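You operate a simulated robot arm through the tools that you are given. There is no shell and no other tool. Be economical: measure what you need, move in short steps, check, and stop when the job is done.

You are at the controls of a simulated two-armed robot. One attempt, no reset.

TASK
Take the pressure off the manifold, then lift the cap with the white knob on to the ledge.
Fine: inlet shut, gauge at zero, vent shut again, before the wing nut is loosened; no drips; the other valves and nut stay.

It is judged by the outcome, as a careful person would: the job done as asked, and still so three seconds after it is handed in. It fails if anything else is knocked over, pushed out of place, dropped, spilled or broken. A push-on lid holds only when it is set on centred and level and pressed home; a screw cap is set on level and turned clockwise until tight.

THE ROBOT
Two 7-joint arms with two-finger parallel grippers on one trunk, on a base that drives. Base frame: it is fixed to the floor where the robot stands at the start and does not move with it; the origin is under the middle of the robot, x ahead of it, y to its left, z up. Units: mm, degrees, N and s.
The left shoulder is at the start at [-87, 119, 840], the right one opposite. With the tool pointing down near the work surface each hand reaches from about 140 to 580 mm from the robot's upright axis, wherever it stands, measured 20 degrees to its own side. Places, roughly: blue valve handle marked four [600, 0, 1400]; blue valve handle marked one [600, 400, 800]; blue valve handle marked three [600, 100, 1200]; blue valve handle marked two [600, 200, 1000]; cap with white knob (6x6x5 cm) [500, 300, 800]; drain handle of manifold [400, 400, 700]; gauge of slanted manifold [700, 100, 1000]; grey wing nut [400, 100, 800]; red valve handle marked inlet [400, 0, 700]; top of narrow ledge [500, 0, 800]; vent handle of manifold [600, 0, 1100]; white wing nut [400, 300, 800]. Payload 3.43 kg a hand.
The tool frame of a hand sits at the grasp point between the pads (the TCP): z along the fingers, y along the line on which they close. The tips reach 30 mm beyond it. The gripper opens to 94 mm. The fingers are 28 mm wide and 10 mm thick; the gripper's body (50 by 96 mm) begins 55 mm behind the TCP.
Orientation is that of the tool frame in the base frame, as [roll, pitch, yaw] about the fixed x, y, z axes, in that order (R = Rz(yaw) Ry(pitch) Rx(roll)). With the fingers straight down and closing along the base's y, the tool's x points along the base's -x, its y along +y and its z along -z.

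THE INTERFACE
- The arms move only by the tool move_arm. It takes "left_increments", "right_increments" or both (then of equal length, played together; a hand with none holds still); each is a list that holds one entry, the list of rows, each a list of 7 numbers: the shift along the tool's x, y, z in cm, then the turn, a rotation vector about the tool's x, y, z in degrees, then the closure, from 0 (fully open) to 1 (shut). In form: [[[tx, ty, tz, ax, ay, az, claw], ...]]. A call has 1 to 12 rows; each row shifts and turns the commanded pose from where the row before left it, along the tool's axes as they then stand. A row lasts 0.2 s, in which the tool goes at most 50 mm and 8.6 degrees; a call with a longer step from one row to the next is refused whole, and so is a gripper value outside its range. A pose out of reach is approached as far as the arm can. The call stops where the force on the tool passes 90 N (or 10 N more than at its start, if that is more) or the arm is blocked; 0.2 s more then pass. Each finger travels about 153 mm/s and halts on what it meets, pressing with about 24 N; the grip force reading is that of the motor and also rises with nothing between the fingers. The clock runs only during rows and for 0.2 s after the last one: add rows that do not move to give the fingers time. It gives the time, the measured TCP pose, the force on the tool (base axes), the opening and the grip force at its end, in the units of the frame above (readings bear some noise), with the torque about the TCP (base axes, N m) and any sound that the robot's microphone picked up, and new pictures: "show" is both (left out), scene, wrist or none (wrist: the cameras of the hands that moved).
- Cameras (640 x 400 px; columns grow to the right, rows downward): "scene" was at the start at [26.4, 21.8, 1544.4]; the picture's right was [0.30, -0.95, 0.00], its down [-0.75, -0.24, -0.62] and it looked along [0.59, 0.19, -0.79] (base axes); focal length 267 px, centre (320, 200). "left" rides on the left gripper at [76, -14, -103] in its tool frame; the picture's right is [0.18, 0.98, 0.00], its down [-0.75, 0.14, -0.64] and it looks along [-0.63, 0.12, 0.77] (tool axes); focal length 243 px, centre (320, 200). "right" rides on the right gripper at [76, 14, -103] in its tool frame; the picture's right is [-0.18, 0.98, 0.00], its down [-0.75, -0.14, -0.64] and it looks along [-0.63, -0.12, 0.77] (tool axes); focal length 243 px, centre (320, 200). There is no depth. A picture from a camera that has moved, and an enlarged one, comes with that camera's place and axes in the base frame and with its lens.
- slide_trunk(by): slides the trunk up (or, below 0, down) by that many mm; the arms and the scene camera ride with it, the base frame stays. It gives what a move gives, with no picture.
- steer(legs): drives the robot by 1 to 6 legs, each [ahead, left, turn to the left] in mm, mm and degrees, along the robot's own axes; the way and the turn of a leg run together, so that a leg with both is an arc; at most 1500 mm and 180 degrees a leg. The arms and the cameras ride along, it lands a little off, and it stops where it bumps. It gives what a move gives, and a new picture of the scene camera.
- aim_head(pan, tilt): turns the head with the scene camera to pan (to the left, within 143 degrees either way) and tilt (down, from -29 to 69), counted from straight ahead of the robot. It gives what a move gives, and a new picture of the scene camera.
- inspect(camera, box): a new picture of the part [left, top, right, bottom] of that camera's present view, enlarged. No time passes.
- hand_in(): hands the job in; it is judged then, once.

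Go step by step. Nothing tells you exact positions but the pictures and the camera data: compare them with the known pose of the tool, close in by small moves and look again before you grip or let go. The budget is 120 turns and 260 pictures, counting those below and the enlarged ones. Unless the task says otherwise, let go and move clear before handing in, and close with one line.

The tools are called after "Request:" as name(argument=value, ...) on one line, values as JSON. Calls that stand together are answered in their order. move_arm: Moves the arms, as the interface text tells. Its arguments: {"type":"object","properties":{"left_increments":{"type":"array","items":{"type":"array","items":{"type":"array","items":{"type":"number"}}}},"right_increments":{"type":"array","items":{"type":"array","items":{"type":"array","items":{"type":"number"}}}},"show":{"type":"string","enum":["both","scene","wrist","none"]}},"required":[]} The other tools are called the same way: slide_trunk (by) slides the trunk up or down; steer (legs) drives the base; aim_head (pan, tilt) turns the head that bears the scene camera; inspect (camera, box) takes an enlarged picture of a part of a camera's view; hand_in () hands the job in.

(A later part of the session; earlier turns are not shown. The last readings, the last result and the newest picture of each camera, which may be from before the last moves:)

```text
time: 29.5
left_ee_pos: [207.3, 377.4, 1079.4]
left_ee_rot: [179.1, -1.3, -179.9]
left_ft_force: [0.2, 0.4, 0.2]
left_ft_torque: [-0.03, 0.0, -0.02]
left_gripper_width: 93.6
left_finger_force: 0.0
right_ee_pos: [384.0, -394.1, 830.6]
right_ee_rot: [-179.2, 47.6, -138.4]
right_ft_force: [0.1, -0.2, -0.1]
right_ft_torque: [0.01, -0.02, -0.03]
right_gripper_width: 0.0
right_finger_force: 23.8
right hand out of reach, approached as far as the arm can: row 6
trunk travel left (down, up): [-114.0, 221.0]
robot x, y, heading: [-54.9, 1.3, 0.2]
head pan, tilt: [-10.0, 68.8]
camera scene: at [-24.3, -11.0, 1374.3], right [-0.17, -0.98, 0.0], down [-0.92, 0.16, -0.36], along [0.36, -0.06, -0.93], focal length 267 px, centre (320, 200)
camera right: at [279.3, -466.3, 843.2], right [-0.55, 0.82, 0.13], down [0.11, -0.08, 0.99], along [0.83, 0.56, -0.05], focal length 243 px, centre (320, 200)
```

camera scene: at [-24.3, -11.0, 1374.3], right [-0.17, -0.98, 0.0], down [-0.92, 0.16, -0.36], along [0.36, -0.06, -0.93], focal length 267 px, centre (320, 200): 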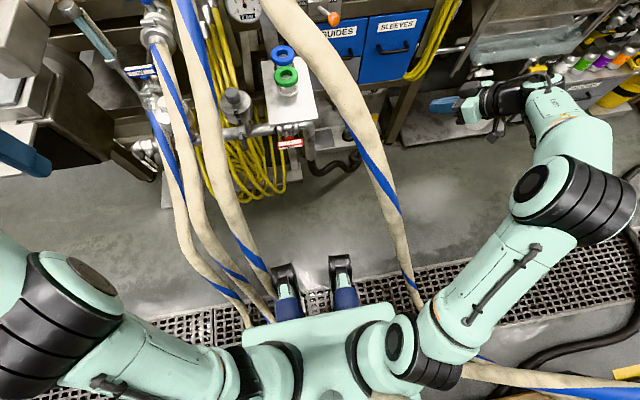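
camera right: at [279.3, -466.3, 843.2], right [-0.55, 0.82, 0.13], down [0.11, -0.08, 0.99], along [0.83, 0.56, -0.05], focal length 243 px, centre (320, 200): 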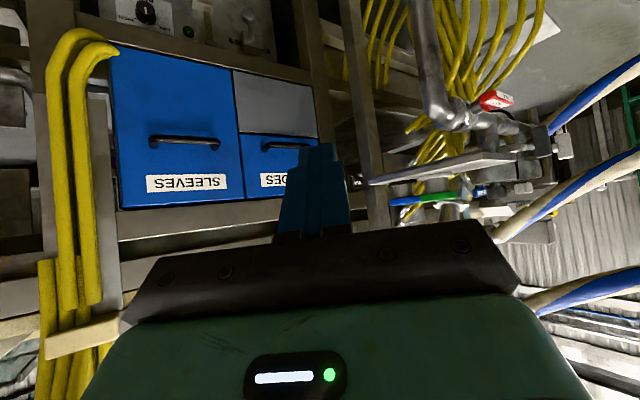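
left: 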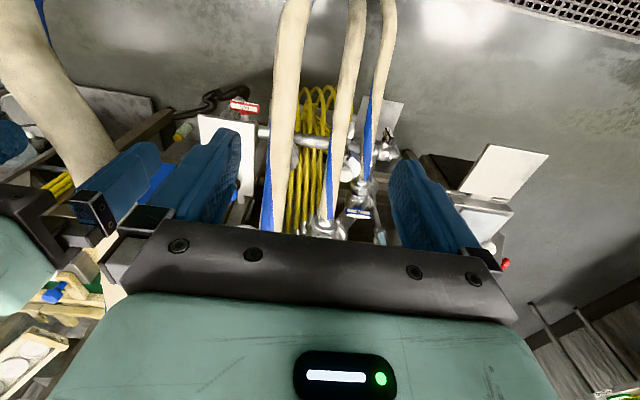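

The right hand is under hose four's side and pointed at the inlet, which I now put near (420, 1, 713). I'll move close to it and look again.

Request:
move_arm(right_increments=[[[-1.45, 3.15, 2.14, 0, 0, 0, 1], [-1.45, 3.15, 2.14, 0, 0, 0, 1], [-1.45, 3.15, 2.14, 0, 0, 0, 1], [-1.45, 3.15, 2.14, 0, 0, 0, 1], [-1.45, 3.15, 2.14, 0, 0, 0, 1], [-1.45, 3.15, 2.14, 0, 0, 0, 1], [-1.45, 3.15, 2.14, 0, 0, 0, 1]]])

Request:
inspect(camera="right", box=[220, 0, 540, 200])

Request:
inspect(camera="scene", box=[220, 70, 380, 170])

```text
time: 31.1
left_ee_pos: [207.5, 377.6, 1078.8]
left_ee_rot: [179.2, -1.3, -179.9]
left_ft_force: [0.2, 0.3, 0.4]
left_ft_torque: [-0.03, 0.01, 0.0]
left_gripper_width: 94.1
left_finger_force: 0.0
right_ee_pos: [374.5, -111.3, 801.5]
right_ee_rot: [-179.2, 47.7, -138.5]
right_ft_force: [-0.2, 0.1, -0.7]
right_ft_torque: [-0.02, 0.03, -0.04]
right_gripper_width: 0.1
right_finger_force: 23.8
trunk travel left (down, up): [-114.0, 221.0]
robot x, y, heading: [-51.8, -2.6, -0.0]
head pan, tilt: [-10.0, 68.8]
camera scene: at [-24.4, -10.4, 1374.3], right [-0.17, -0.98, 0.0], down [-0.92, 0.16, -0.36], along [0.36, -0.06, -0.93], focal length 267 px, centre (320, 200)
camera right: at [269.8, -181.7, 814.6], right [-0.55, 0.82, 0.13], down [0.11, -0.08, 0.99], along [0.83, 0.56, -0.05], focal length 243 px, centre (320, 200)
```

scene: 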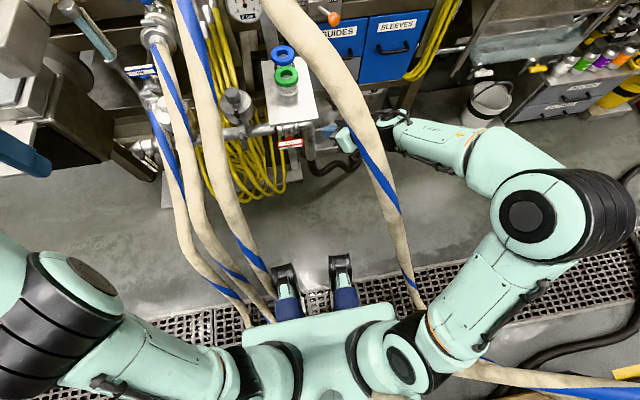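
right: 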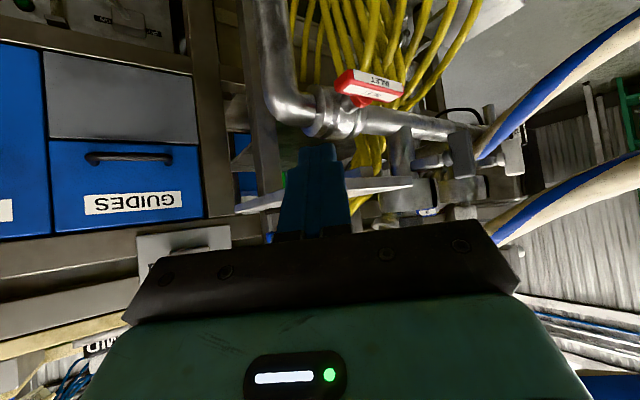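

```text
2.00 times, centred on (380, 100) of right
camera zoom: at [269.8, -181.7, 814.6], right [-0.55, 0.82, 0.13], down [0.11, -0.08, 0.99], along [0.83, 0.56, -0.05], focal length 485 px, centre (200, 400)
```

zoom: 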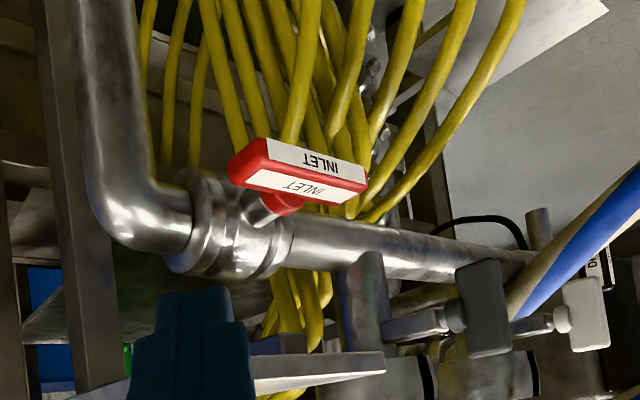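

```text
4.00 times, centred on (300, 120) of scene
camera zoom: at [-24.4, -10.4, 1374.3], right [-0.17, -0.98, 0.0], down [-0.92, 0.16, -0.36], along [0.36, -0.06, -0.93], focal length 1068 px, centre (400, 520)
```

zoom: 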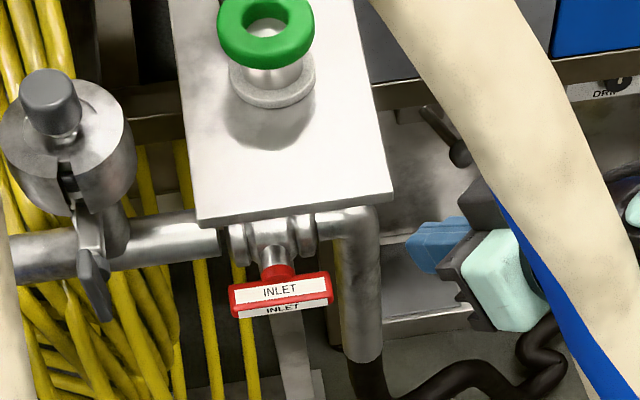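

The bar is about 72 mm long, centred near (424, 1, 704), and the plate's front edge is at x 427, z 793. I'll bring the closed fingertips just above the bar's right end.

Request:
move_arm(right_increments=[[[-0.34, 1.11, 2.66, 0, 0, 0, 1], [-0.34, 1.11, 2.66, 0, 0, 0, 1], [-0.34, 1.11, 2.66, 0, 0, 0, 1]]], show="wrist")

Request:
inspect(camera="scene", box=[220, 70, 380, 170])

```text
time: 31.9
left_ee_pos: [208.3, 378.0, 1079.3]
left_ee_rot: [179.2, -1.3, -180.0]
left_ft_force: [-0.6, 0.4, 0.0]
left_ft_torque: [-0.04, -0.01, 0.0]
left_gripper_width: 93.8
left_finger_force: 0.0
right_ee_pos: [402.8, -42.6, 756.4]
right_ee_rot: [-179.3, 47.7, -138.5]
right_ft_force: [-0.6, 0.4, -0.4]
right_ft_torque: [-0.01, 0.01, 0.01]
right_gripper_width: 0.3
right_finger_force: 23.4
trunk travel left (down, up): [-114.0, 221.0]
robot x, y, heading: [-50.4, 3.6, 0.1]
head pan, tilt: [-10.0, 68.8]
camera right: at [299.0, -113.5, 768.8], right [-0.55, 0.82, 0.13], down [0.11, -0.08, 0.99], along [0.83, 0.56, -0.05], focal length 243 px, centre (320, 200)
```

right: 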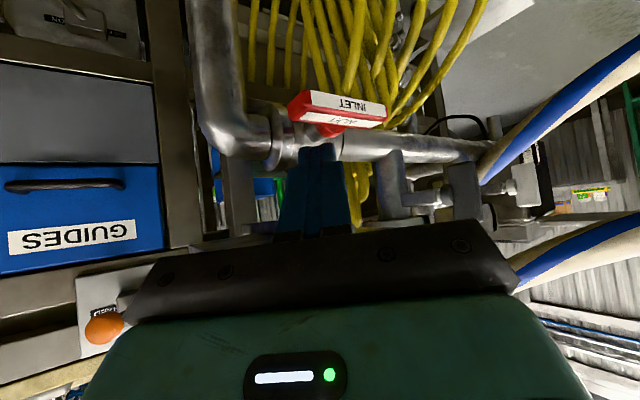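

```text
4.00 times, centred on (300, 120) of scene
camera zoom: at [-24.2, -10.5, 1374.3], right [-0.17, -0.98, 0.0], down [-0.92, 0.16, -0.36], along [0.36, -0.06, -0.93], focal length 1068 px, centre (400, 520)
```

zoom: 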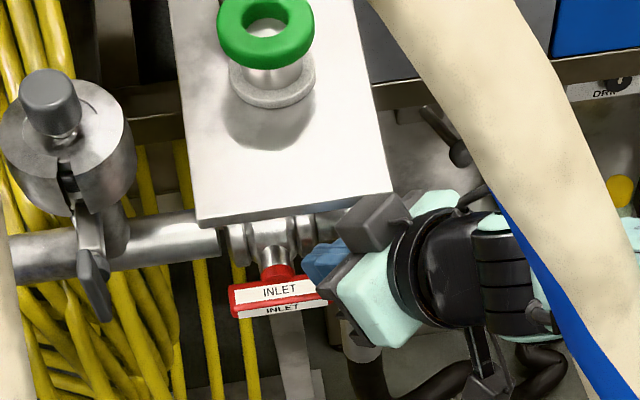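

The fingertip is just above the bar's right end. I'll press it down in a small arc to turn the handle clockwise, then check.

Request:
move_arm(right_increments=[[[0.51, 0.12, 1.51, 0, 0, 0, 1], [0.54, -0.04, 0.45, 0, 0, 0, 1], [0.54, -0.04, 0.45, 0, 0, 0, 1], [0.8, -0.11, 0.6, 0, 0, 0, 1], [0.8, -0.11, 0.6, 0, 0, 0, 1]]], show="wrist")

Request:
inspect(camera="scene", box=[220, 70, 380, 170])

```text
time: 33.1
left_ee_pos: [207.3, 378.5, 1079.2]
left_ee_rot: [179.2, -1.4, -179.9]
left_ft_force: [0.4, 0.1, -0.4]
left_ft_torque: [-0.03, 0.01, -0.03]
left_gripper_width: 94.1
left_finger_force: 0.0
right_ee_pos: [407.8, -41.0, 709.1]
right_ee_rot: [-179.2, 47.9, -138.5]
right_ft_force: [-0.7, 0.0, 0.2]
right_ft_torque: [-0.01, 0.0, 0.01]
right_gripper_width: 0.0
right_finger_force: 24.1
trunk travel left (down, up): [-114.0, 221.0]
robot x, y, heading: [-51.4, -0.7, -0.0]
head pan, tilt: [-10.0, 68.8]
camera right: at [303.6, -112.7, 721.3], right [-0.55, 0.82, 0.13], down [0.11, -0.08, 0.99], along [0.83, 0.56, -0.05], focal length 243 px, centre (320, 200)
```

right: 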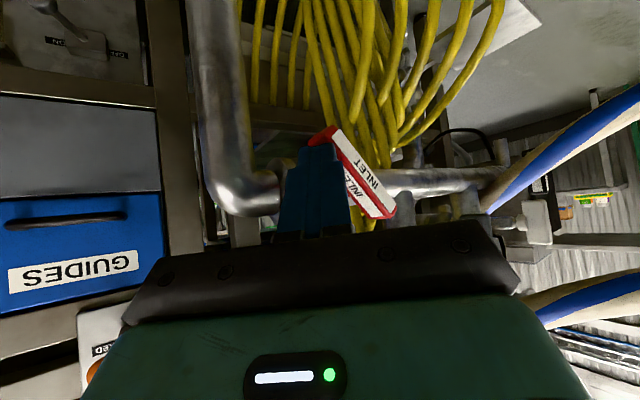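

```text
4.00 times, centred on (300, 120) of scene
camera zoom: at [-24.4, -10.9, 1374.2], right [-0.17, -0.98, 0.0], down [-0.92, 0.16, -0.36], along [0.36, -0.06, -0.93], focal length 1068 px, centre (400, 520)
```

zoom: 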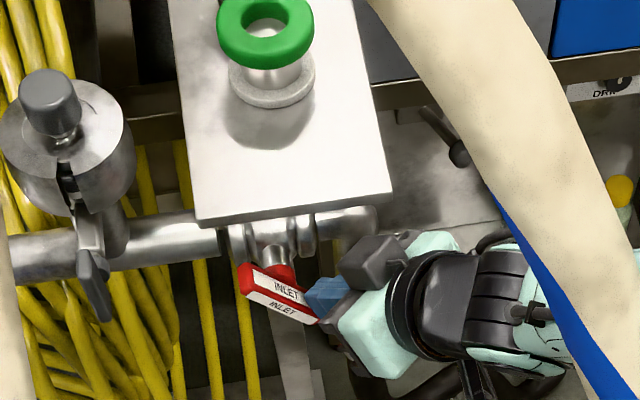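

The bar turned about 45° with almost no force. I'll continue the arc down and then left.

Request:
move_arm(right_increments=[[[0.59, 0, 0.54, 0, 0, 0, 1], [0.41, 0.3, 0.74, 0, 0, 0, 1], [-0.14, 0.6, 0.59, 0, 0, 0, 1], [-0.36, 0.6, 0.39, 0, 0, 0, 1]]], show="wrist")

Request:
inspect(camera="scene", box=[220, 70, 380, 170])

```text
time: 34.1
left_ee_pos: [206.3, 373.7, 1081.3]
left_ee_rot: [179.1, -1.2, 180.0]
left_ft_force: [0.2, -0.4, -0.6]
left_ft_torque: [-0.01, 0.01, -0.03]
left_gripper_width: 94.0
left_finger_force: 0.0
right_ee_pos: [409.7, -32.1, 689.3]
right_ee_rot: [-179.0, 47.4, -139.2]
right_ft_force: [-15.9, -39.1, 18.1]
right_ft_torque: [0.04, -0.17, -0.3]
right_gripper_width: 0.0
right_finger_force: 23.7
trunk travel left (down, up): [-114.0, 221.0]
robot x, y, heading: [-51.5, -0.3, -0.2]
head pan, tilt: [-10.0, 68.8]
camera right: at [303.3, -102.0, 702.9], right [-0.54, 0.83, 0.12], down [0.11, -0.07, 0.99], along [0.84, 0.55, -0.05], focal length 243 px, centre (320, 200)
```

right: 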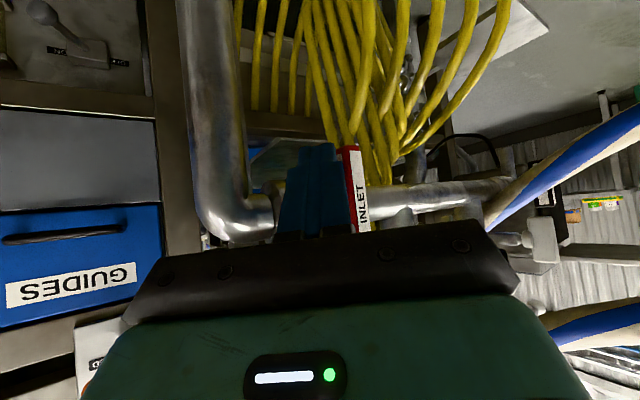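

```text
4.00 times, centred on (300, 120) of scene
camera zoom: at [-27.6, -15.2, 1374.5], right [-0.18, -0.98, 0.0], down [-0.92, 0.17, -0.36], along [0.36, -0.06, -0.93], focal length 1068 px, centre (400, 520)
```

zoom: 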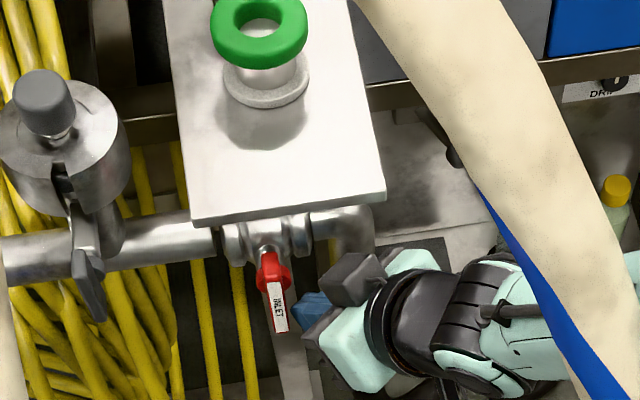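

The inlet is shut: its bar is vertical and at its stop. I'll back away to the right and rise toward the vent.

Request:
move_arm(right_increments=[[[1.25, -1.03, -1.37, 0, 0, 0, 1], [2.3, -2.33, -2.51, 0, 0, 0, 1], [2.3, -2.33, -2.51, 0, 0, 0, 1], [2.3, -2.33, -2.51, 0, 0, 0, 1], [2.3, -2.33, -2.51, 0, 0, 0, 1], [-3.32, 0, -3.03, 0, 0, 0, 1], [-3.32, 0, -3.03, 0, 0, 0, 1], [-3.32, 0, -3.03, 0, 0, 0, 1], [-3.32, 0, -3.03, 0, 0, 0, 1], [-3.32, 0, -3.03, 0, 0, 0, 1], [-3.32, 0, -3.03, 0, 0, 0, 1]]], show="wrist")

Request:
aim_head(pan=5, tilt=45)

Request:
inspect(camera="scene", box=[240, 100, 440, 225])

```text
time: 36.5
left_ee_pos: [206.9, 377.7, 1079.2]
left_ee_rot: [179.3, -1.4, -179.9]
left_ft_force: [0.1, 0.2, 0.0]
left_ft_torque: [-0.02, -0.02, 0.0]
left_gripper_width: 93.9
left_finger_force: 0.0
right_ee_pos: [357.4, -199.6, 960.1]
right_ee_rot: [-179.2, 47.7, -138.5]
right_ft_force: [0.0, -0.1, 0.9]
right_ft_torque: [0.01, -0.02, -0.03]
right_gripper_width: 0.0
right_finger_force: 23.9
trunk travel left (down, up): [-114.0, 221.0]
robot x, y, heading: [-49.6, -0.8, -0.1]
head pan, tilt: [-10.0, 68.8]
camera right: at [253.1, -271.1, 973.2], right [-0.55, 0.82, 0.13], down [0.11, -0.08, 0.99], along [0.83, 0.56, -0.05], focal length 243 px, centre (320, 200)
```

right: 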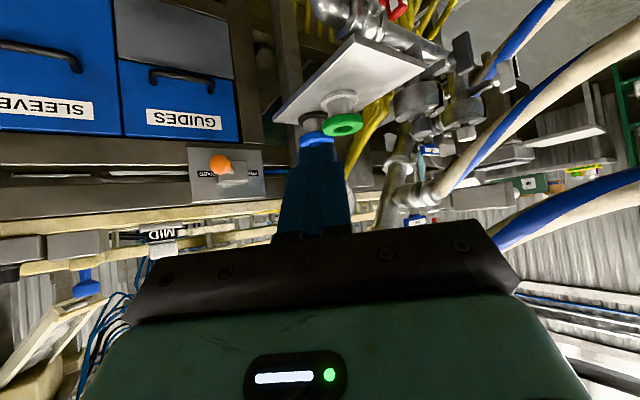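

```text
time: 37.4
left_ee_pos: [205.7, 377.1, 1080.0]
left_ee_rot: [179.2, -1.4, -179.9]
left_ft_force: [-0.3, -0.2, -1.7]
left_ft_torque: [0.03, 0.04, 0.02]
left_gripper_width: 94.1
left_finger_force: 0.1
right_ee_pos: [358.7, -200.1, 959.1]
right_ee_rot: [-179.2, 47.8, -138.5]
right_ft_force: [-1.1, 0.6, -0.4]
right_ft_torque: [0.02, 0.03, 0.01]
right_gripper_width: 0.2
right_finger_force: 24.2
trunk travel left (down, up): [-114.0, 221.0]
robot x, y, heading: [-51.5, 0.7, -0.2]
head pan, tilt: [5.0, 45.0]
camera scene: at [1.4, 5.9, 1403.1], right [0.09, -1.0, 0.0], down [-0.7, -0.06, -0.71], along [0.7, 0.06, -0.71], focal length 267 px, centre (320, 200)
```

scene: 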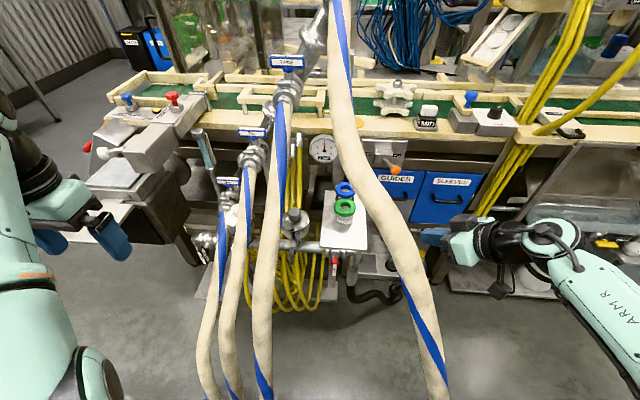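

```text
3.20 times, centred on (340, 162) of scene
camera zoom: at [1.4, 5.9, 1403.1], right [0.09, -1.0, 0.0], down [-0.7, -0.06, -0.71], along [0.7, 0.06, -0.71], focal length 854 px, centre (256, 320)
```

zoom: 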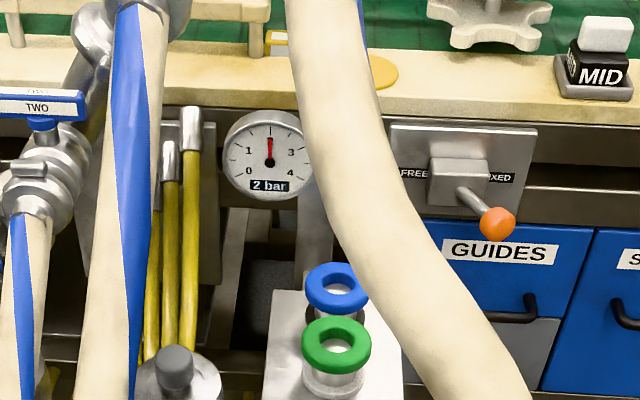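

Now I'll raise the hand and pitch it toward horizontal for the vent.

Request:
move_arm(right_increments=[[[-3.0, 0, -2.7, 0, 0, 0, 1], [-3.0, 0, -2.7, 0, 0, 0, 1], [-3.0, 0, -2.7, 0, 0, 0, 1], [0, 0, -1, 0, -8, 0, 1], [0, 0, -1, 0, -8, 0, 1], [0, 0, -1, 0, -8, 0, 1], [0, 0, -1, 0, -8, 0, 1]]])

Request:
inspect(camera="right", box=[260, 0, 580, 200])

```text
time: 39.0
left_ee_pos: [207.0, 376.8, 1079.3]
left_ee_rot: [179.2, -1.3, -179.9]
left_ft_force: [-0.7, 1.0, -0.2]
left_ft_torque: [-0.01, -0.01, -0.02]
left_gripper_width: 93.8
left_finger_force: 0.0
right_ee_pos: [330.2, -220.6, 1100.6]
right_ee_rot: [-176.9, 79.8, -136.1]
right_ft_force: [0.7, -0.8, -0.6]
right_ft_torque: [-0.02, -0.02, 0.0]
right_gripper_width: 0.0
right_finger_force: 23.4
trunk travel left (down, up): [-114.0, 221.0]
robot x, y, heading: [-49.1, -0.2, 0.1]
head pan, tilt: [5.0, 45.0]
camera scene: at [1.3, 5.8, 1403.1], right [0.09, -1.0, 0.0], down [-0.7, -0.06, -0.71], along [0.7, 0.06, -0.71], focal length 267 px, centre (320, 200)
camera right: at [236.3, -283.7, 1044.5], right [-0.62, 0.77, 0.17], down [-0.29, -0.43, 0.86], along [0.73, 0.48, 0.49], focal length 243 px, centre (320, 200)
```

scene: 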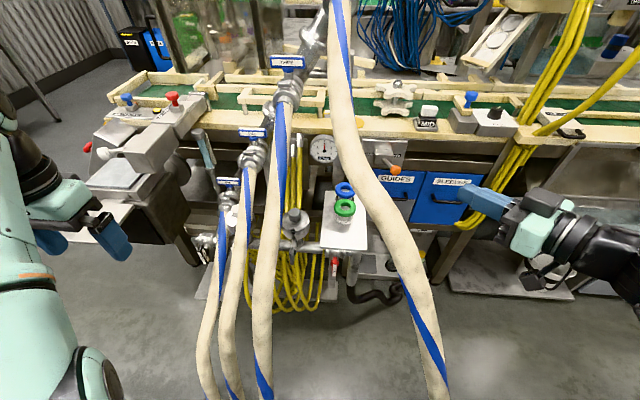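
right: 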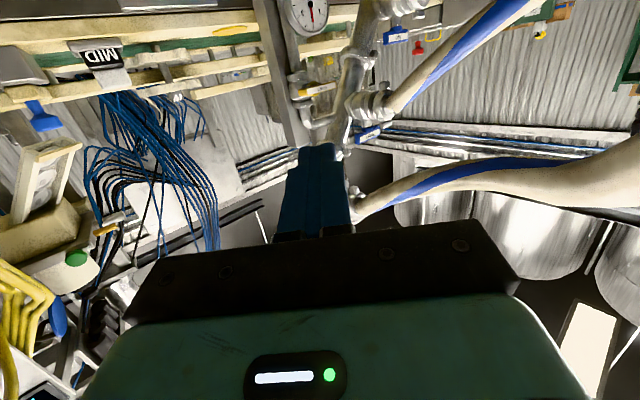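

```text
2.00 times, centred on (420, 100) of right
camera zoom: at [236.3, -283.7, 1044.5], right [-0.62, 0.77, 0.17], down [-0.29, -0.43, 0.86], along [0.73, 0.48, 0.49], focal length 485 px, centre (120, 400)
```

zoom: 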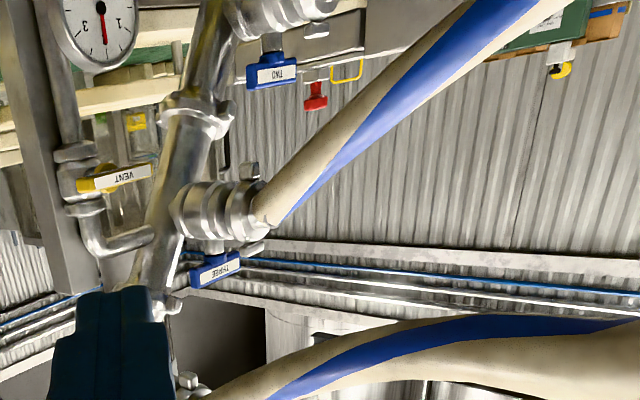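

The vent bar works out at about (618, 8, 1085), running from y −28 to 44, with its stem toward me. I'll drive forward 50 mm and raise the trunk for reach.

Request:
slide_trunk(by=150)

Request:
steer(legs=[[50, 0, 0]])

```text
time: 40.8
left_ee_pos: [207.2, 378.7, 1230.3]
left_ee_rot: [179.1, -1.5, -179.9]
left_ft_force: [-0.4, 0.3, -0.1]
left_ft_torque: [0.02, -0.04, 0.02]
left_gripper_width: 94.0
left_finger_force: 0.1
right_ee_pos: [331.6, -219.3, 1250.2]
right_ee_rot: [-177.0, 79.7, -136.1]
right_ft_force: [-0.8, 0.0, -0.6]
right_ft_torque: [0.03, 0.0, -0.01]
right_gripper_width: 0.1
right_finger_force: 24.0
trunk travel left (down, up): [-264.0, 71.0]
robot x, y, heading: [-50.1, 1.4, -0.0]
head pan, tilt: [5.0, 45.0]
```

```text
time: 41.7
left_ee_pos: [258.2, 377.4, 1230.2]
left_ee_rot: [179.1, -1.4, -180.0]
left_ft_force: [-0.1, -0.4, 0.4]
left_ft_torque: [0.01, 0.05, 0.02]
left_gripper_width: 93.9
left_finger_force: 0.1
right_ee_pos: [380.1, -220.6, 1248.8]
right_ee_rot: [-177.2, 79.8, -136.2]
right_ft_force: [-0.6, -0.6, -0.9]
right_ft_torque: [0.05, 0.01, 0.03]
right_gripper_width: 0.0
right_finger_force: 24.1
trunk travel left (down, up): [-264.0, 71.0]
robot x, y, heading: [-1.3, -0.4, 0.0]
head pan, tilt: [5.0, 45.0]
camera scene: at [35.0, 6.0, 1553.6], right [0.09, -1.0, 0.0], down [-0.7, -0.06, -0.71], along [0.7, 0.06, -0.71], focal length 267 px, centre (320, 200)
```

scene: 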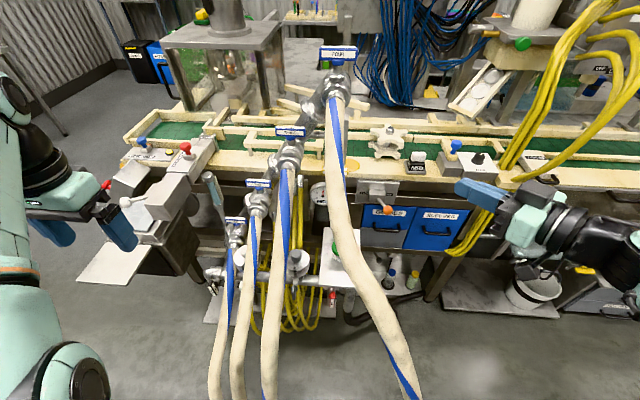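

Now I'll bring the fingertip to a point below and right of the vent bar.

Request:
move_arm(right_increments=[[[2.04, -0.09, 3.31, 0, 0, 0, 1], [2.04, -0.09, 3.31, 0, 0, 0, 1], [2.04, -0.09, 3.31, 0, 0, 0, 1], [2.04, -0.09, 3.31, 0, 0, 0, 1], [2.04, -0.09, 3.31, 0, 0, 0, 1], [2.04, -0.09, 3.31, 0, 0, 0, 1]]])

Request:
inspect(camera="right", box=[240, 50, 480, 200])

```text
time: 43.1
left_ee_pos: [257.9, 378.1, 1230.9]
left_ee_rot: [179.2, -1.4, -179.9]
left_ft_force: [-1.2, 0.0, -0.4]
left_ft_torque: [0.01, -0.04, 0.0]
left_gripper_width: 94.0
left_finger_force: 0.1
right_ee_pos: [518.5, -112.0, 1093.0]
right_ee_rot: [-177.2, 79.5, -136.4]
right_ft_force: [-0.5, 0.3, -0.2]
right_ft_torque: [0.0, -0.01, 0.0]
right_gripper_width: 0.0
right_finger_force: 23.3
trunk travel left (down, up): [-264.0, 71.0]
robot x, y, heading: [-4.5, 1.9, -0.2]
head pan, tilt: [5.0, 45.0]
camera scene: at [35.2, 6.1, 1553.7], right [0.09, -1.0, 0.0], down [-0.7, -0.06, -0.71], along [0.7, 0.06, -0.71], focal length 267 px, centre (320, 200)
camera right: at [423.5, -175.7, 1037.0], right [-0.62, 0.77, 0.17], down [-0.29, -0.43, 0.86], along [0.73, 0.48, 0.48], focal length 243 px, centre (320, 200)
```

scene: 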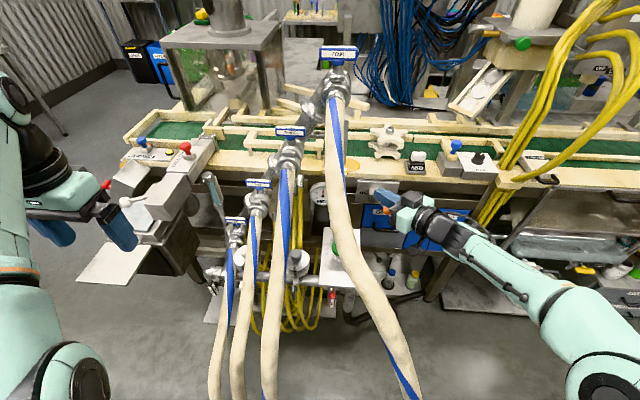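
right: 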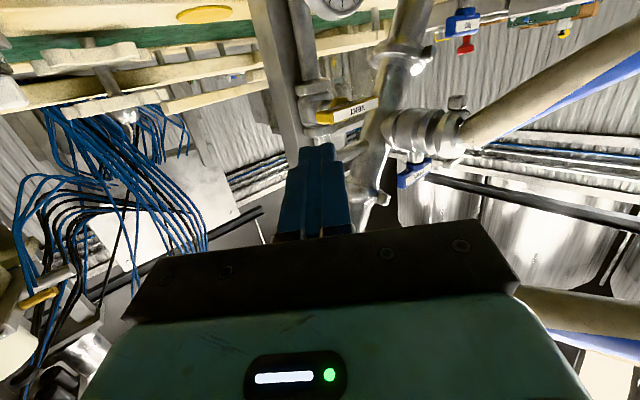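

```text
2.67 times, centred on (360, 125) of right
camera zoom: at [423.5, -175.7, 1037.0], right [-0.62, 0.77, 0.17], down [-0.29, -0.43, 0.86], along [0.73, 0.48, 0.48], focal length 647 px, centre (213, 400)
```

zoom: 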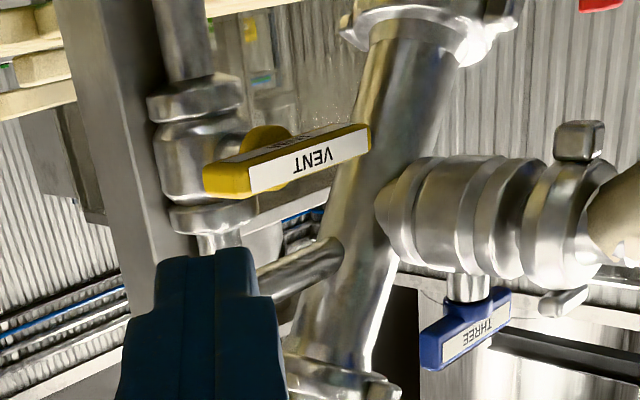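

The vent is confirmed at (617, 11, 1084). I'll slip the tip underneath its right end.

Request:
move_arm(right_increments=[[[1.23, 0.19, 3.34, 0, 0, 0, 1], [1.23, 0.19, 3.34, 0, 0, 0, 1], [-0.53, 0.11, 2.1, 0, 0, 0, 1], [-0.53, 0.11, 2.1, 0, 0, 0, 1]]])

Request:
inspect(camera="right", box=[240, 50, 480, 200])

```text
time: 44.1
left_ee_pos: [257.2, 376.8, 1229.3]
left_ee_rot: [179.2, -1.4, -179.9]
left_ft_force: [0.1, -0.1, 0.5]
left_ft_torque: [-0.01, 0.02, 0.02]
left_gripper_width: 94.2
left_finger_force: 0.1
right_ee_pos: [591.5, -37.8, 1061.2]
right_ee_rot: [-177.1, 79.6, -136.3]
right_ft_force: [0.2, 0.4, -0.4]
right_ft_torque: [0.04, -0.01, 0.04]
right_gripper_width: 0.0
right_finger_force: 24.1
trunk travel left (down, up): [-264.0, 71.0]
robot x, y, heading: [0.8, 2.9, -0.2]
head pan, tilt: [5.0, 45.0]
camera scene: at [34.8, 6.3, 1553.7], right [0.09, -1.0, 0.0], down [-0.7, -0.06, -0.71], along [0.7, 0.06, -0.71], focal length 267 px, centre (320, 200)
camera right: at [497.7, -102.1, 1004.3], right [-0.62, 0.77, 0.17], down [-0.29, -0.43, 0.86], along [0.73, 0.48, 0.48], focal length 243 px, centre (320, 200)
```

scene: 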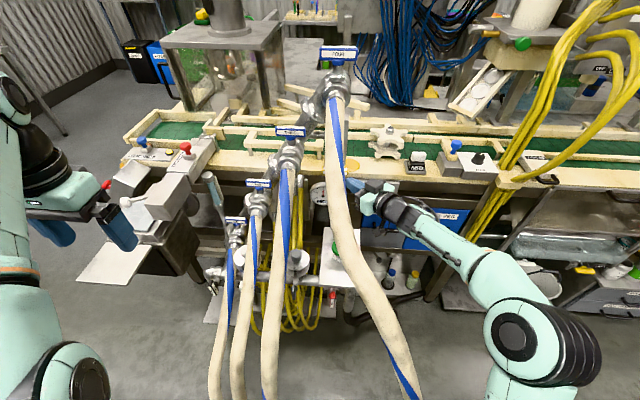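
right: 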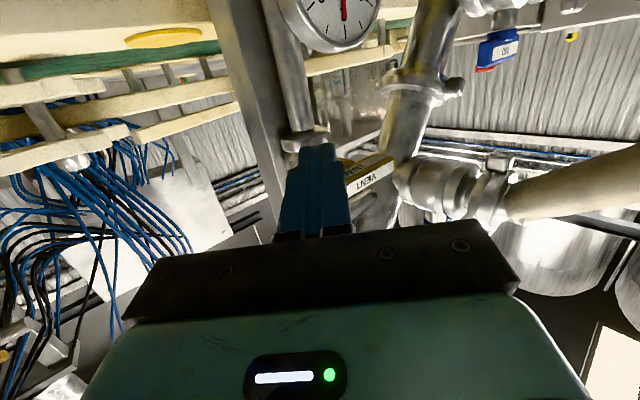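

```text
2.67 times, centred on (360, 125) of right
camera zoom: at [497.7, -102.1, 1004.3], right [-0.62, 0.77, 0.17], down [-0.29, -0.43, 0.86], along [0.73, 0.48, 0.48], focal length 647 px, centre (213, 400)
```

zoom: 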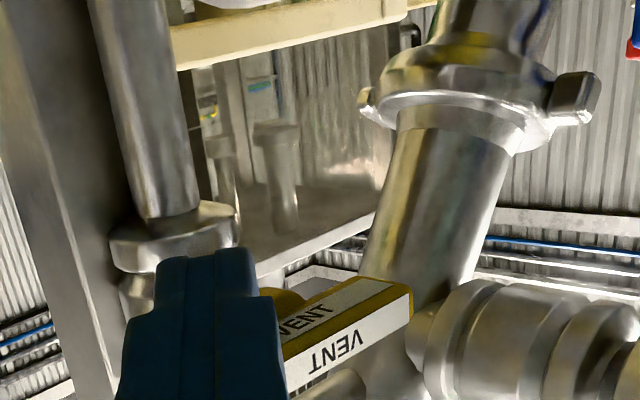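

The tip is under the right end. I'll push up to open the vent, counter-clockwise.

Request:
move_arm(right_increments=[[[-1.18, -0.29, -0.19, 0, 0, 0, 1], [-0.95, -0.23, -0.37, 0, 0, 0, 1], [-1.23, 0.29, 0.05, 0, 0, 0, 1]]], show="none")

Request:
inspect(camera="right", box=[240, 50, 480, 200])

```text
time: 44.9
left_ee_pos: [255.9, 378.0, 1230.1]
left_ee_rot: [179.1, -1.5, -179.9]
left_ft_force: [0.1, 0.8, 0.2]
left_ft_torque: [0.01, 0.03, -0.01]
left_gripper_width: 94.0
left_finger_force: 0.0
right_ee_pos: [593.6, -38.8, 1096.4]
right_ee_rot: [-176.8, 79.7, -136.1]
right_ft_force: [-0.1, 0.4, -0.6]
right_ft_torque: [0.01, 0.0, -0.02]
right_gripper_width: 0.0
right_finger_force: 24.0
trunk travel left (down, up): [-264.0, 71.0]
robot x, y, heading: [-0.1, -0.1, 0.2]
head pan, tilt: [5.0, 45.0]
```

```text
2.67 times, centred on (360, 125) of right
camera zoom: at [499.1, -103.3, 1039.1], right [-0.62, 0.77, 0.17], down [-0.29, -0.43, 0.86], along [0.73, 0.48, 0.49], focal length 647 px, centre (213, 400)
```

zoom: 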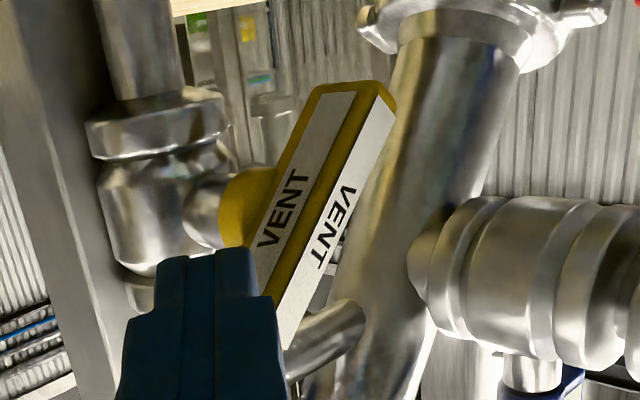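

It's turning freely, so I'll finish the arc.

Request:
move_arm(right_increments=[[[-0.9, 0.67, 0.44, 0, 0, 0, 1], [-0.41, 0.68, 0.53, 0, 0, 0, 1], [-0.07, 0.45, 0.39, 0, 0, 0, 1]]], show="none")

Request:
inspect(camera="right", box=[240, 50, 480, 200])

Request:
inspect(camera="scene", box=[270, 150, 370, 230])

```text
time: 45.7
left_ee_pos: [256.2, 377.0, 1230.4]
left_ee_rot: [179.1, -1.4, -179.9]
left_ft_force: [0.2, 0.2, 0.6]
left_ft_torque: [0.0, 0.01, 0.0]
left_gripper_width: 94.2
left_finger_force: 0.1
right_ee_pos: [593.3, -18.3, 1107.5]
right_ee_rot: [-176.8, 79.7, -136.0]
right_ft_force: [-2.7, -8.2, 1.9]
right_ft_torque: [0.13, -0.06, -0.07]
right_gripper_width: 0.0
right_finger_force: 24.5
trunk travel left (down, up): [-264.0, 71.0]
robot x, y, heading: [-3.9, -1.1, -0.2]
head pan, tilt: [5.0, 45.0]
```

```text
2.67 times, centred on (360, 125) of right
camera zoom: at [498.7, -81.9, 1050.1], right [-0.62, 0.77, 0.17], down [-0.29, -0.43, 0.86], along [0.73, 0.48, 0.49], focal length 647 px, centre (213, 400)
```

zoom: 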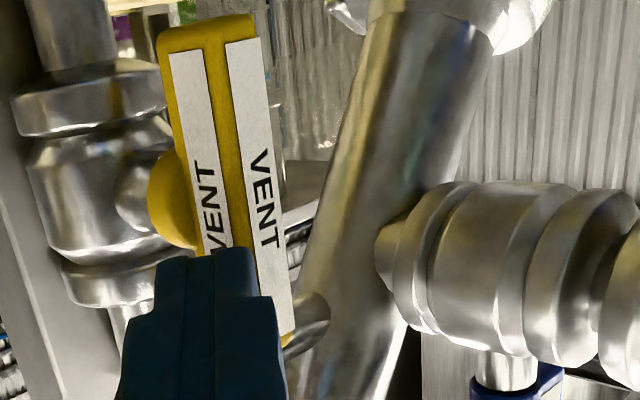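

```text
5.00 times, centred on (320, 190) of scene
camera zoom: at [33.5, 4.2, 1553.7], right [0.09, -1.0, 0.0], down [-0.7, -0.06, -0.71], along [0.7, 0.06, -0.71], focal length 1335 px, centre (320, 250)
```

zoom: 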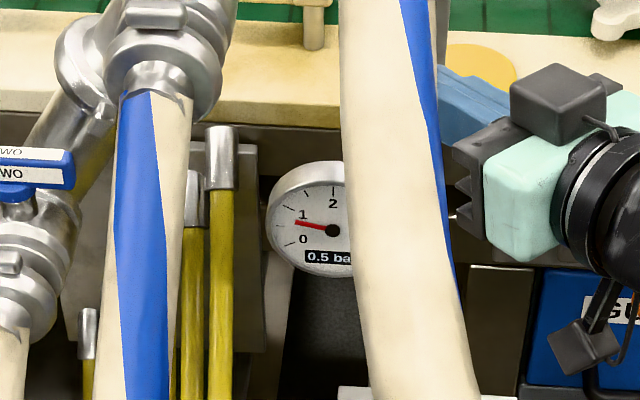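

The pressure is falling and reads 0.5 bar. I'll wait for zero.

Request:
move_arm(right_increments=[[[0, 0, 0, 0, 0, 0, 1], [0, 0, 0, 0, 0, 0, 1], [0, 0, 0, 0, 0, 0, 1], [0, 0, 0, 0, 0, 0, 1], [0, 0, 0, 0, 0, 0, 1], [0, 0, 0, 0, 0, 0, 1], [0, 0, 0, 0, 0, 0, 1], [0, 0, 0, 0, 0, 0, 1], [0, 0, 0, 0, 0, 0, 1], [0, 0, 0, 0, 0, 0, 1], [0, 0, 0, 0, 0, 0, 1], [0, 0, 0, 0, 0, 0, 1]]], show="none")

Request:
inspect(camera="scene", box=[270, 150, 370, 230])

```text
time: 48.3
left_ee_pos: [255.5, 374.7, 1230.2]
left_ee_rot: [179.1, -1.5, -179.9]
left_ft_force: [0.7, 0.1, 0.9]
left_ft_torque: [-0.01, 0.0, -0.03]
left_gripper_width: 94.0
left_finger_force: 0.0
right_ee_pos: [593.5, -19.0, 1105.7]
right_ee_rot: [-177.3, 79.8, -136.6]
right_ft_force: [1.6, -15.9, 5.5]
right_ft_torque: [0.27, -0.07, -0.33]
right_gripper_width: 0.0
right_finger_force: 23.9
trunk travel left (down, up): [-264.0, 71.0]
robot x, y, heading: [-0.8, 1.1, 0.1]
head pan, tilt: [5.0, 45.0]
```

```text
5.00 times, centred on (320, 190) of scene
camera zoom: at [33.9, 3.0, 1553.7], right [0.09, -1.0, 0.0], down [-0.7, -0.06, -0.71], along [0.7, 0.06, -0.71], focal length 1335 px, centre (320, 250)
```

zoom: 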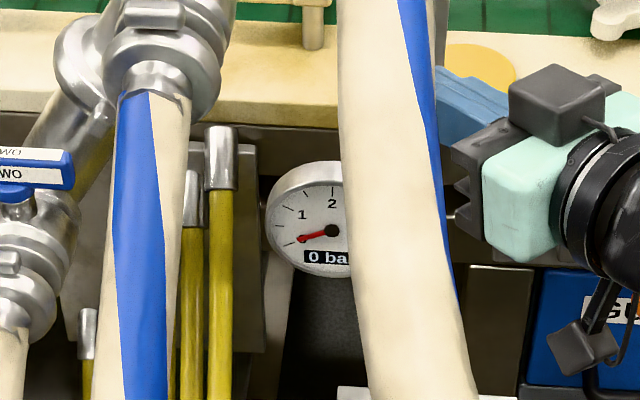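

The gauge reads 0 bar. I'll back off right, drop to the bar's lower end, and then push it left to shut the vent.

Request:
move_arm(right_increments=[[[0.3, -1.89, -1.61, 0, 0, 0, 1], [2.49, -0.17, 0.28, 0, 0, 0, 1], [2.49, -0.17, 0.28, 0, 0, 0, 1]]], show="none")

Request:
inspect(camera="right", box=[240, 50, 480, 200])

```text
time: 49.1
left_ee_pos: [255.8, 376.6, 1229.9]
left_ee_rot: [179.1, -1.3, -179.9]
left_ft_force: [-0.5, 0.3, 0.2]
left_ft_torque: [-0.01, 0.0, -0.02]
left_gripper_width: 94.1
left_finger_force: 0.1
right_ee_pos: [594.3, -44.9, 1054.5]
right_ee_rot: [-177.0, 79.6, -136.0]
right_ft_force: [-0.8, -0.4, 0.5]
right_ft_torque: [-0.03, 0.01, 0.03]
right_gripper_width: 0.0
right_finger_force: 24.1
trunk travel left (down, up): [-264.0, 71.0]
robot x, y, heading: [-1.7, 1.2, -0.1]
head pan, tilt: [5.0, 45.0]
```

```text
2.67 times, centred on (360, 125) of right
camera zoom: at [499.6, -109.4, 999.4], right [-0.62, 0.76, 0.17], down [-0.29, -0.43, 0.86], along [0.73, 0.48, 0.49], focal length 647 px, centre (213, 400)
```

zoom: 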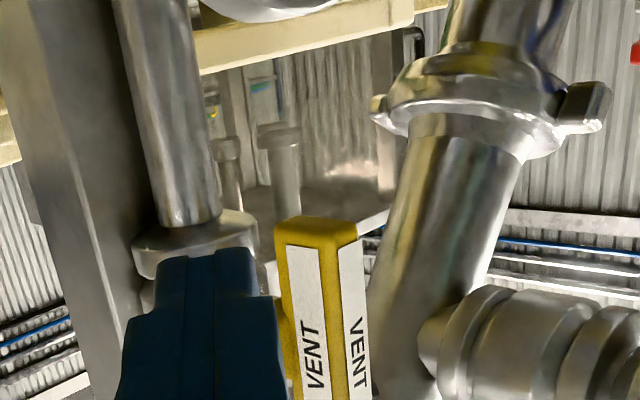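

The tip is beside the bar's lower end. Pushing left now.

Request:
move_arm(right_increments=[[[-0.03, 1.43, 1.26, 0, 0, 0, 1], [0.13, 1.06, 0.96, 0, 0, 0, 1], [-0.74, 0.9, 0.67, 0, 0, 0, 1]]], show="none")

Request:
inspect(camera="right", box=[240, 50, 480, 200])

```text
time: 49.9
left_ee_pos: [257.7, 378.2, 1230.1]
left_ee_rot: [179.2, -1.3, -179.9]
left_ft_force: [-0.1, -0.6, -0.4]
left_ft_torque: [-0.01, -0.04, -0.02]
left_gripper_width: 94.0
left_finger_force: 0.1
right_ee_pos: [594.9, -0.9, 1056.3]
right_ee_rot: [-177.1, 79.6, -136.2]
right_ft_force: [0.7, 0.6, -3.2]
right_ft_torque: [-0.08, 0.08, 0.01]
right_gripper_width: 0.0
right_finger_force: 23.5
trunk travel left (down, up): [-264.0, 71.0]
robot x, y, heading: [-2.0, 2.3, -0.0]
head pan, tilt: [5.0, 45.0]
```

```text
2.67 times, centred on (360, 125) of right
camera zoom: at [499.1, -64.2, 999.8], right [-0.62, 0.77, 0.17], down [-0.29, -0.43, 0.86], along [0.73, 0.48, 0.48], focal length 647 px, centre (213, 400)
```

zoom: 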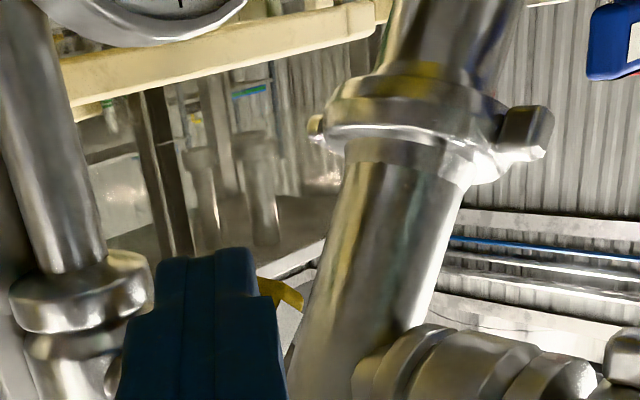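

It's turning. I'll finish by pushing up until the bar is level at its stop.

Request:
move_arm(right_increments=[[[-0.8, 0.67, 0.46, 0, 0, 0, 1], [-0.85, 0.37, 0.18, 0, 0, 0, 1], [-0.49, 0, -0.09, 0, 0, 0, 1]]], show="none")

Request:
inspect(camera="right", box=[240, 50, 480, 200])

```text
time: 50.7
left_ee_pos: [257.2, 377.0, 1230.1]
left_ee_rot: [179.1, -1.4, -179.9]
left_ft_force: [0.1, -0.6, -0.9]
left_ft_torque: [0.02, 0.01, 0.01]
left_gripper_width: 93.7
left_finger_force: 0.0
right_ee_pos: [594.3, 11.3, 1069.7]
right_ee_rot: [-178.5, 78.8, -137.7]
right_ft_force: [-13.3, -4.0, -27.2]
right_ft_torque: [-0.16, 0.36, 0.11]
right_gripper_width: 0.0
right_finger_force: 24.5
trunk travel left (down, up): [-264.0, 71.0]
robot x, y, heading: [-1.4, -0.2, -0.1]
head pan, tilt: [5.0, 45.0]
```

```text
2.67 times, centred on (360, 125) of right
camera zoom: at [498.5, -52.0, 1013.9], right [-0.62, 0.77, 0.18], down [-0.28, -0.42, 0.86], along [0.74, 0.48, 0.47], focal length 647 px, centre (213, 400)
```

zoom: 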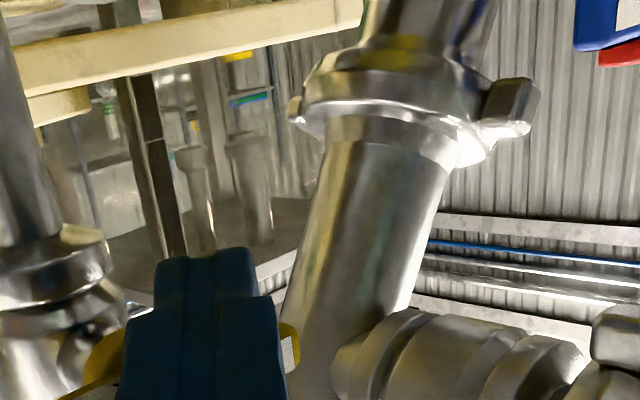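

There's firm resistance at the stop. I'll retreat and verify the vent from a distance.

Request:
move_arm(right_increments=[[[0.98, 0, 0.18, 0, 0, 0, 1], [0.99, -0.62, -3.74, 0, 0, 0, 1], [0.5, -0.62, -3.74, 0, 0, 0, 1], [0, -0.62, -3.74, 0, 0, 0, 1], [0, -0.62, -3.74, 0, 0, 0, 1]]], show="wrist")

Request:
inspect(camera="right", box=[240, 50, 480, 200])

Request:
inspect(camera="scene", box=[270, 150, 370, 230])

```text
time: 51.9
left_ee_pos: [256.2, 378.0, 1228.9]
left_ee_rot: [179.1, -1.3, -179.9]
left_ft_force: [0.1, -0.3, 0.6]
left_ft_torque: [0.0, 0.02, 0.02]
left_gripper_width: 94.0
left_finger_force: 0.1
right_ee_pos: [494.6, -104.1, 1080.4]
right_ee_rot: [-177.0, 79.7, -136.1]
right_ft_force: [0.0, 0.0, -0.5]
right_ft_torque: [-0.02, 0.0, -0.05]
right_gripper_width: 0.2
right_finger_force: 24.3
trunk travel left (down, up): [-264.0, 71.0]
robot x, y, heading: [-0.3, 0.5, -0.4]
head pan, tilt: [5.0, 45.0]
camera right: at [401.4, -168.2, 1022.7], right [-0.62, 0.76, 0.17], down [-0.29, -0.43, 0.86], along [0.73, 0.48, 0.49], focal length 243 px, centre (320, 200)
```

right: 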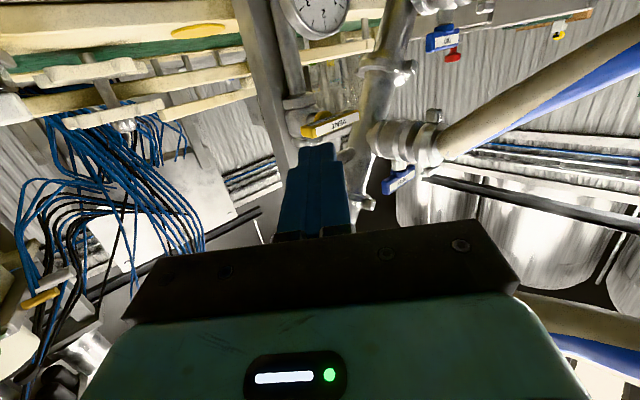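

```text
2.67 times, centred on (360, 125) of right
camera zoom: at [401.4, -168.2, 1022.7], right [-0.62, 0.76, 0.17], down [-0.29, -0.43, 0.86], along [0.73, 0.48, 0.49], focal length 647 px, centre (213, 400)
```

zoom: 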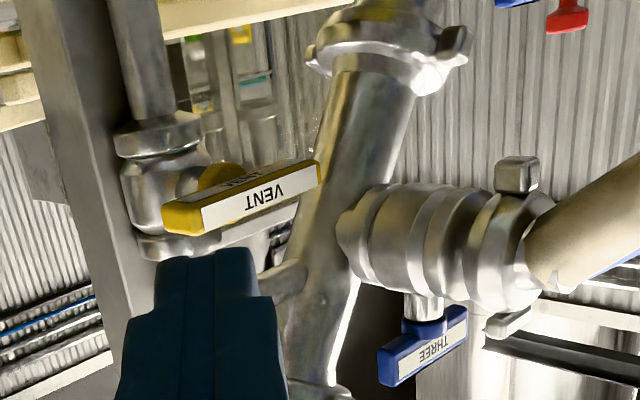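

```text
5.00 times, centred on (320, 190) of scene
camera zoom: at [33.4, 5.4, 1553.7], right [0.09, -1.0, 0.0], down [-0.7, -0.06, -0.71], along [0.7, 0.06, -0.71], focal length 1335 px, centre (320, 250)
```

zoom: 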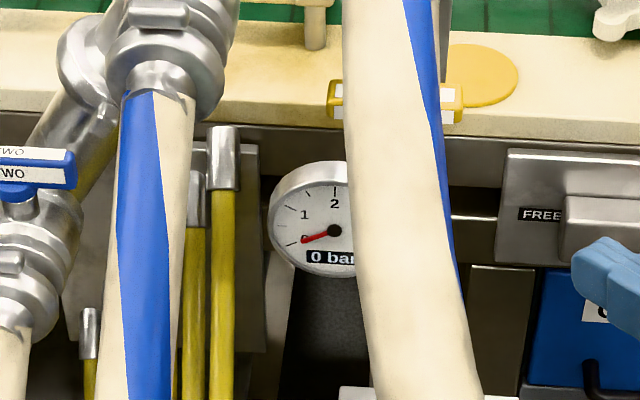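

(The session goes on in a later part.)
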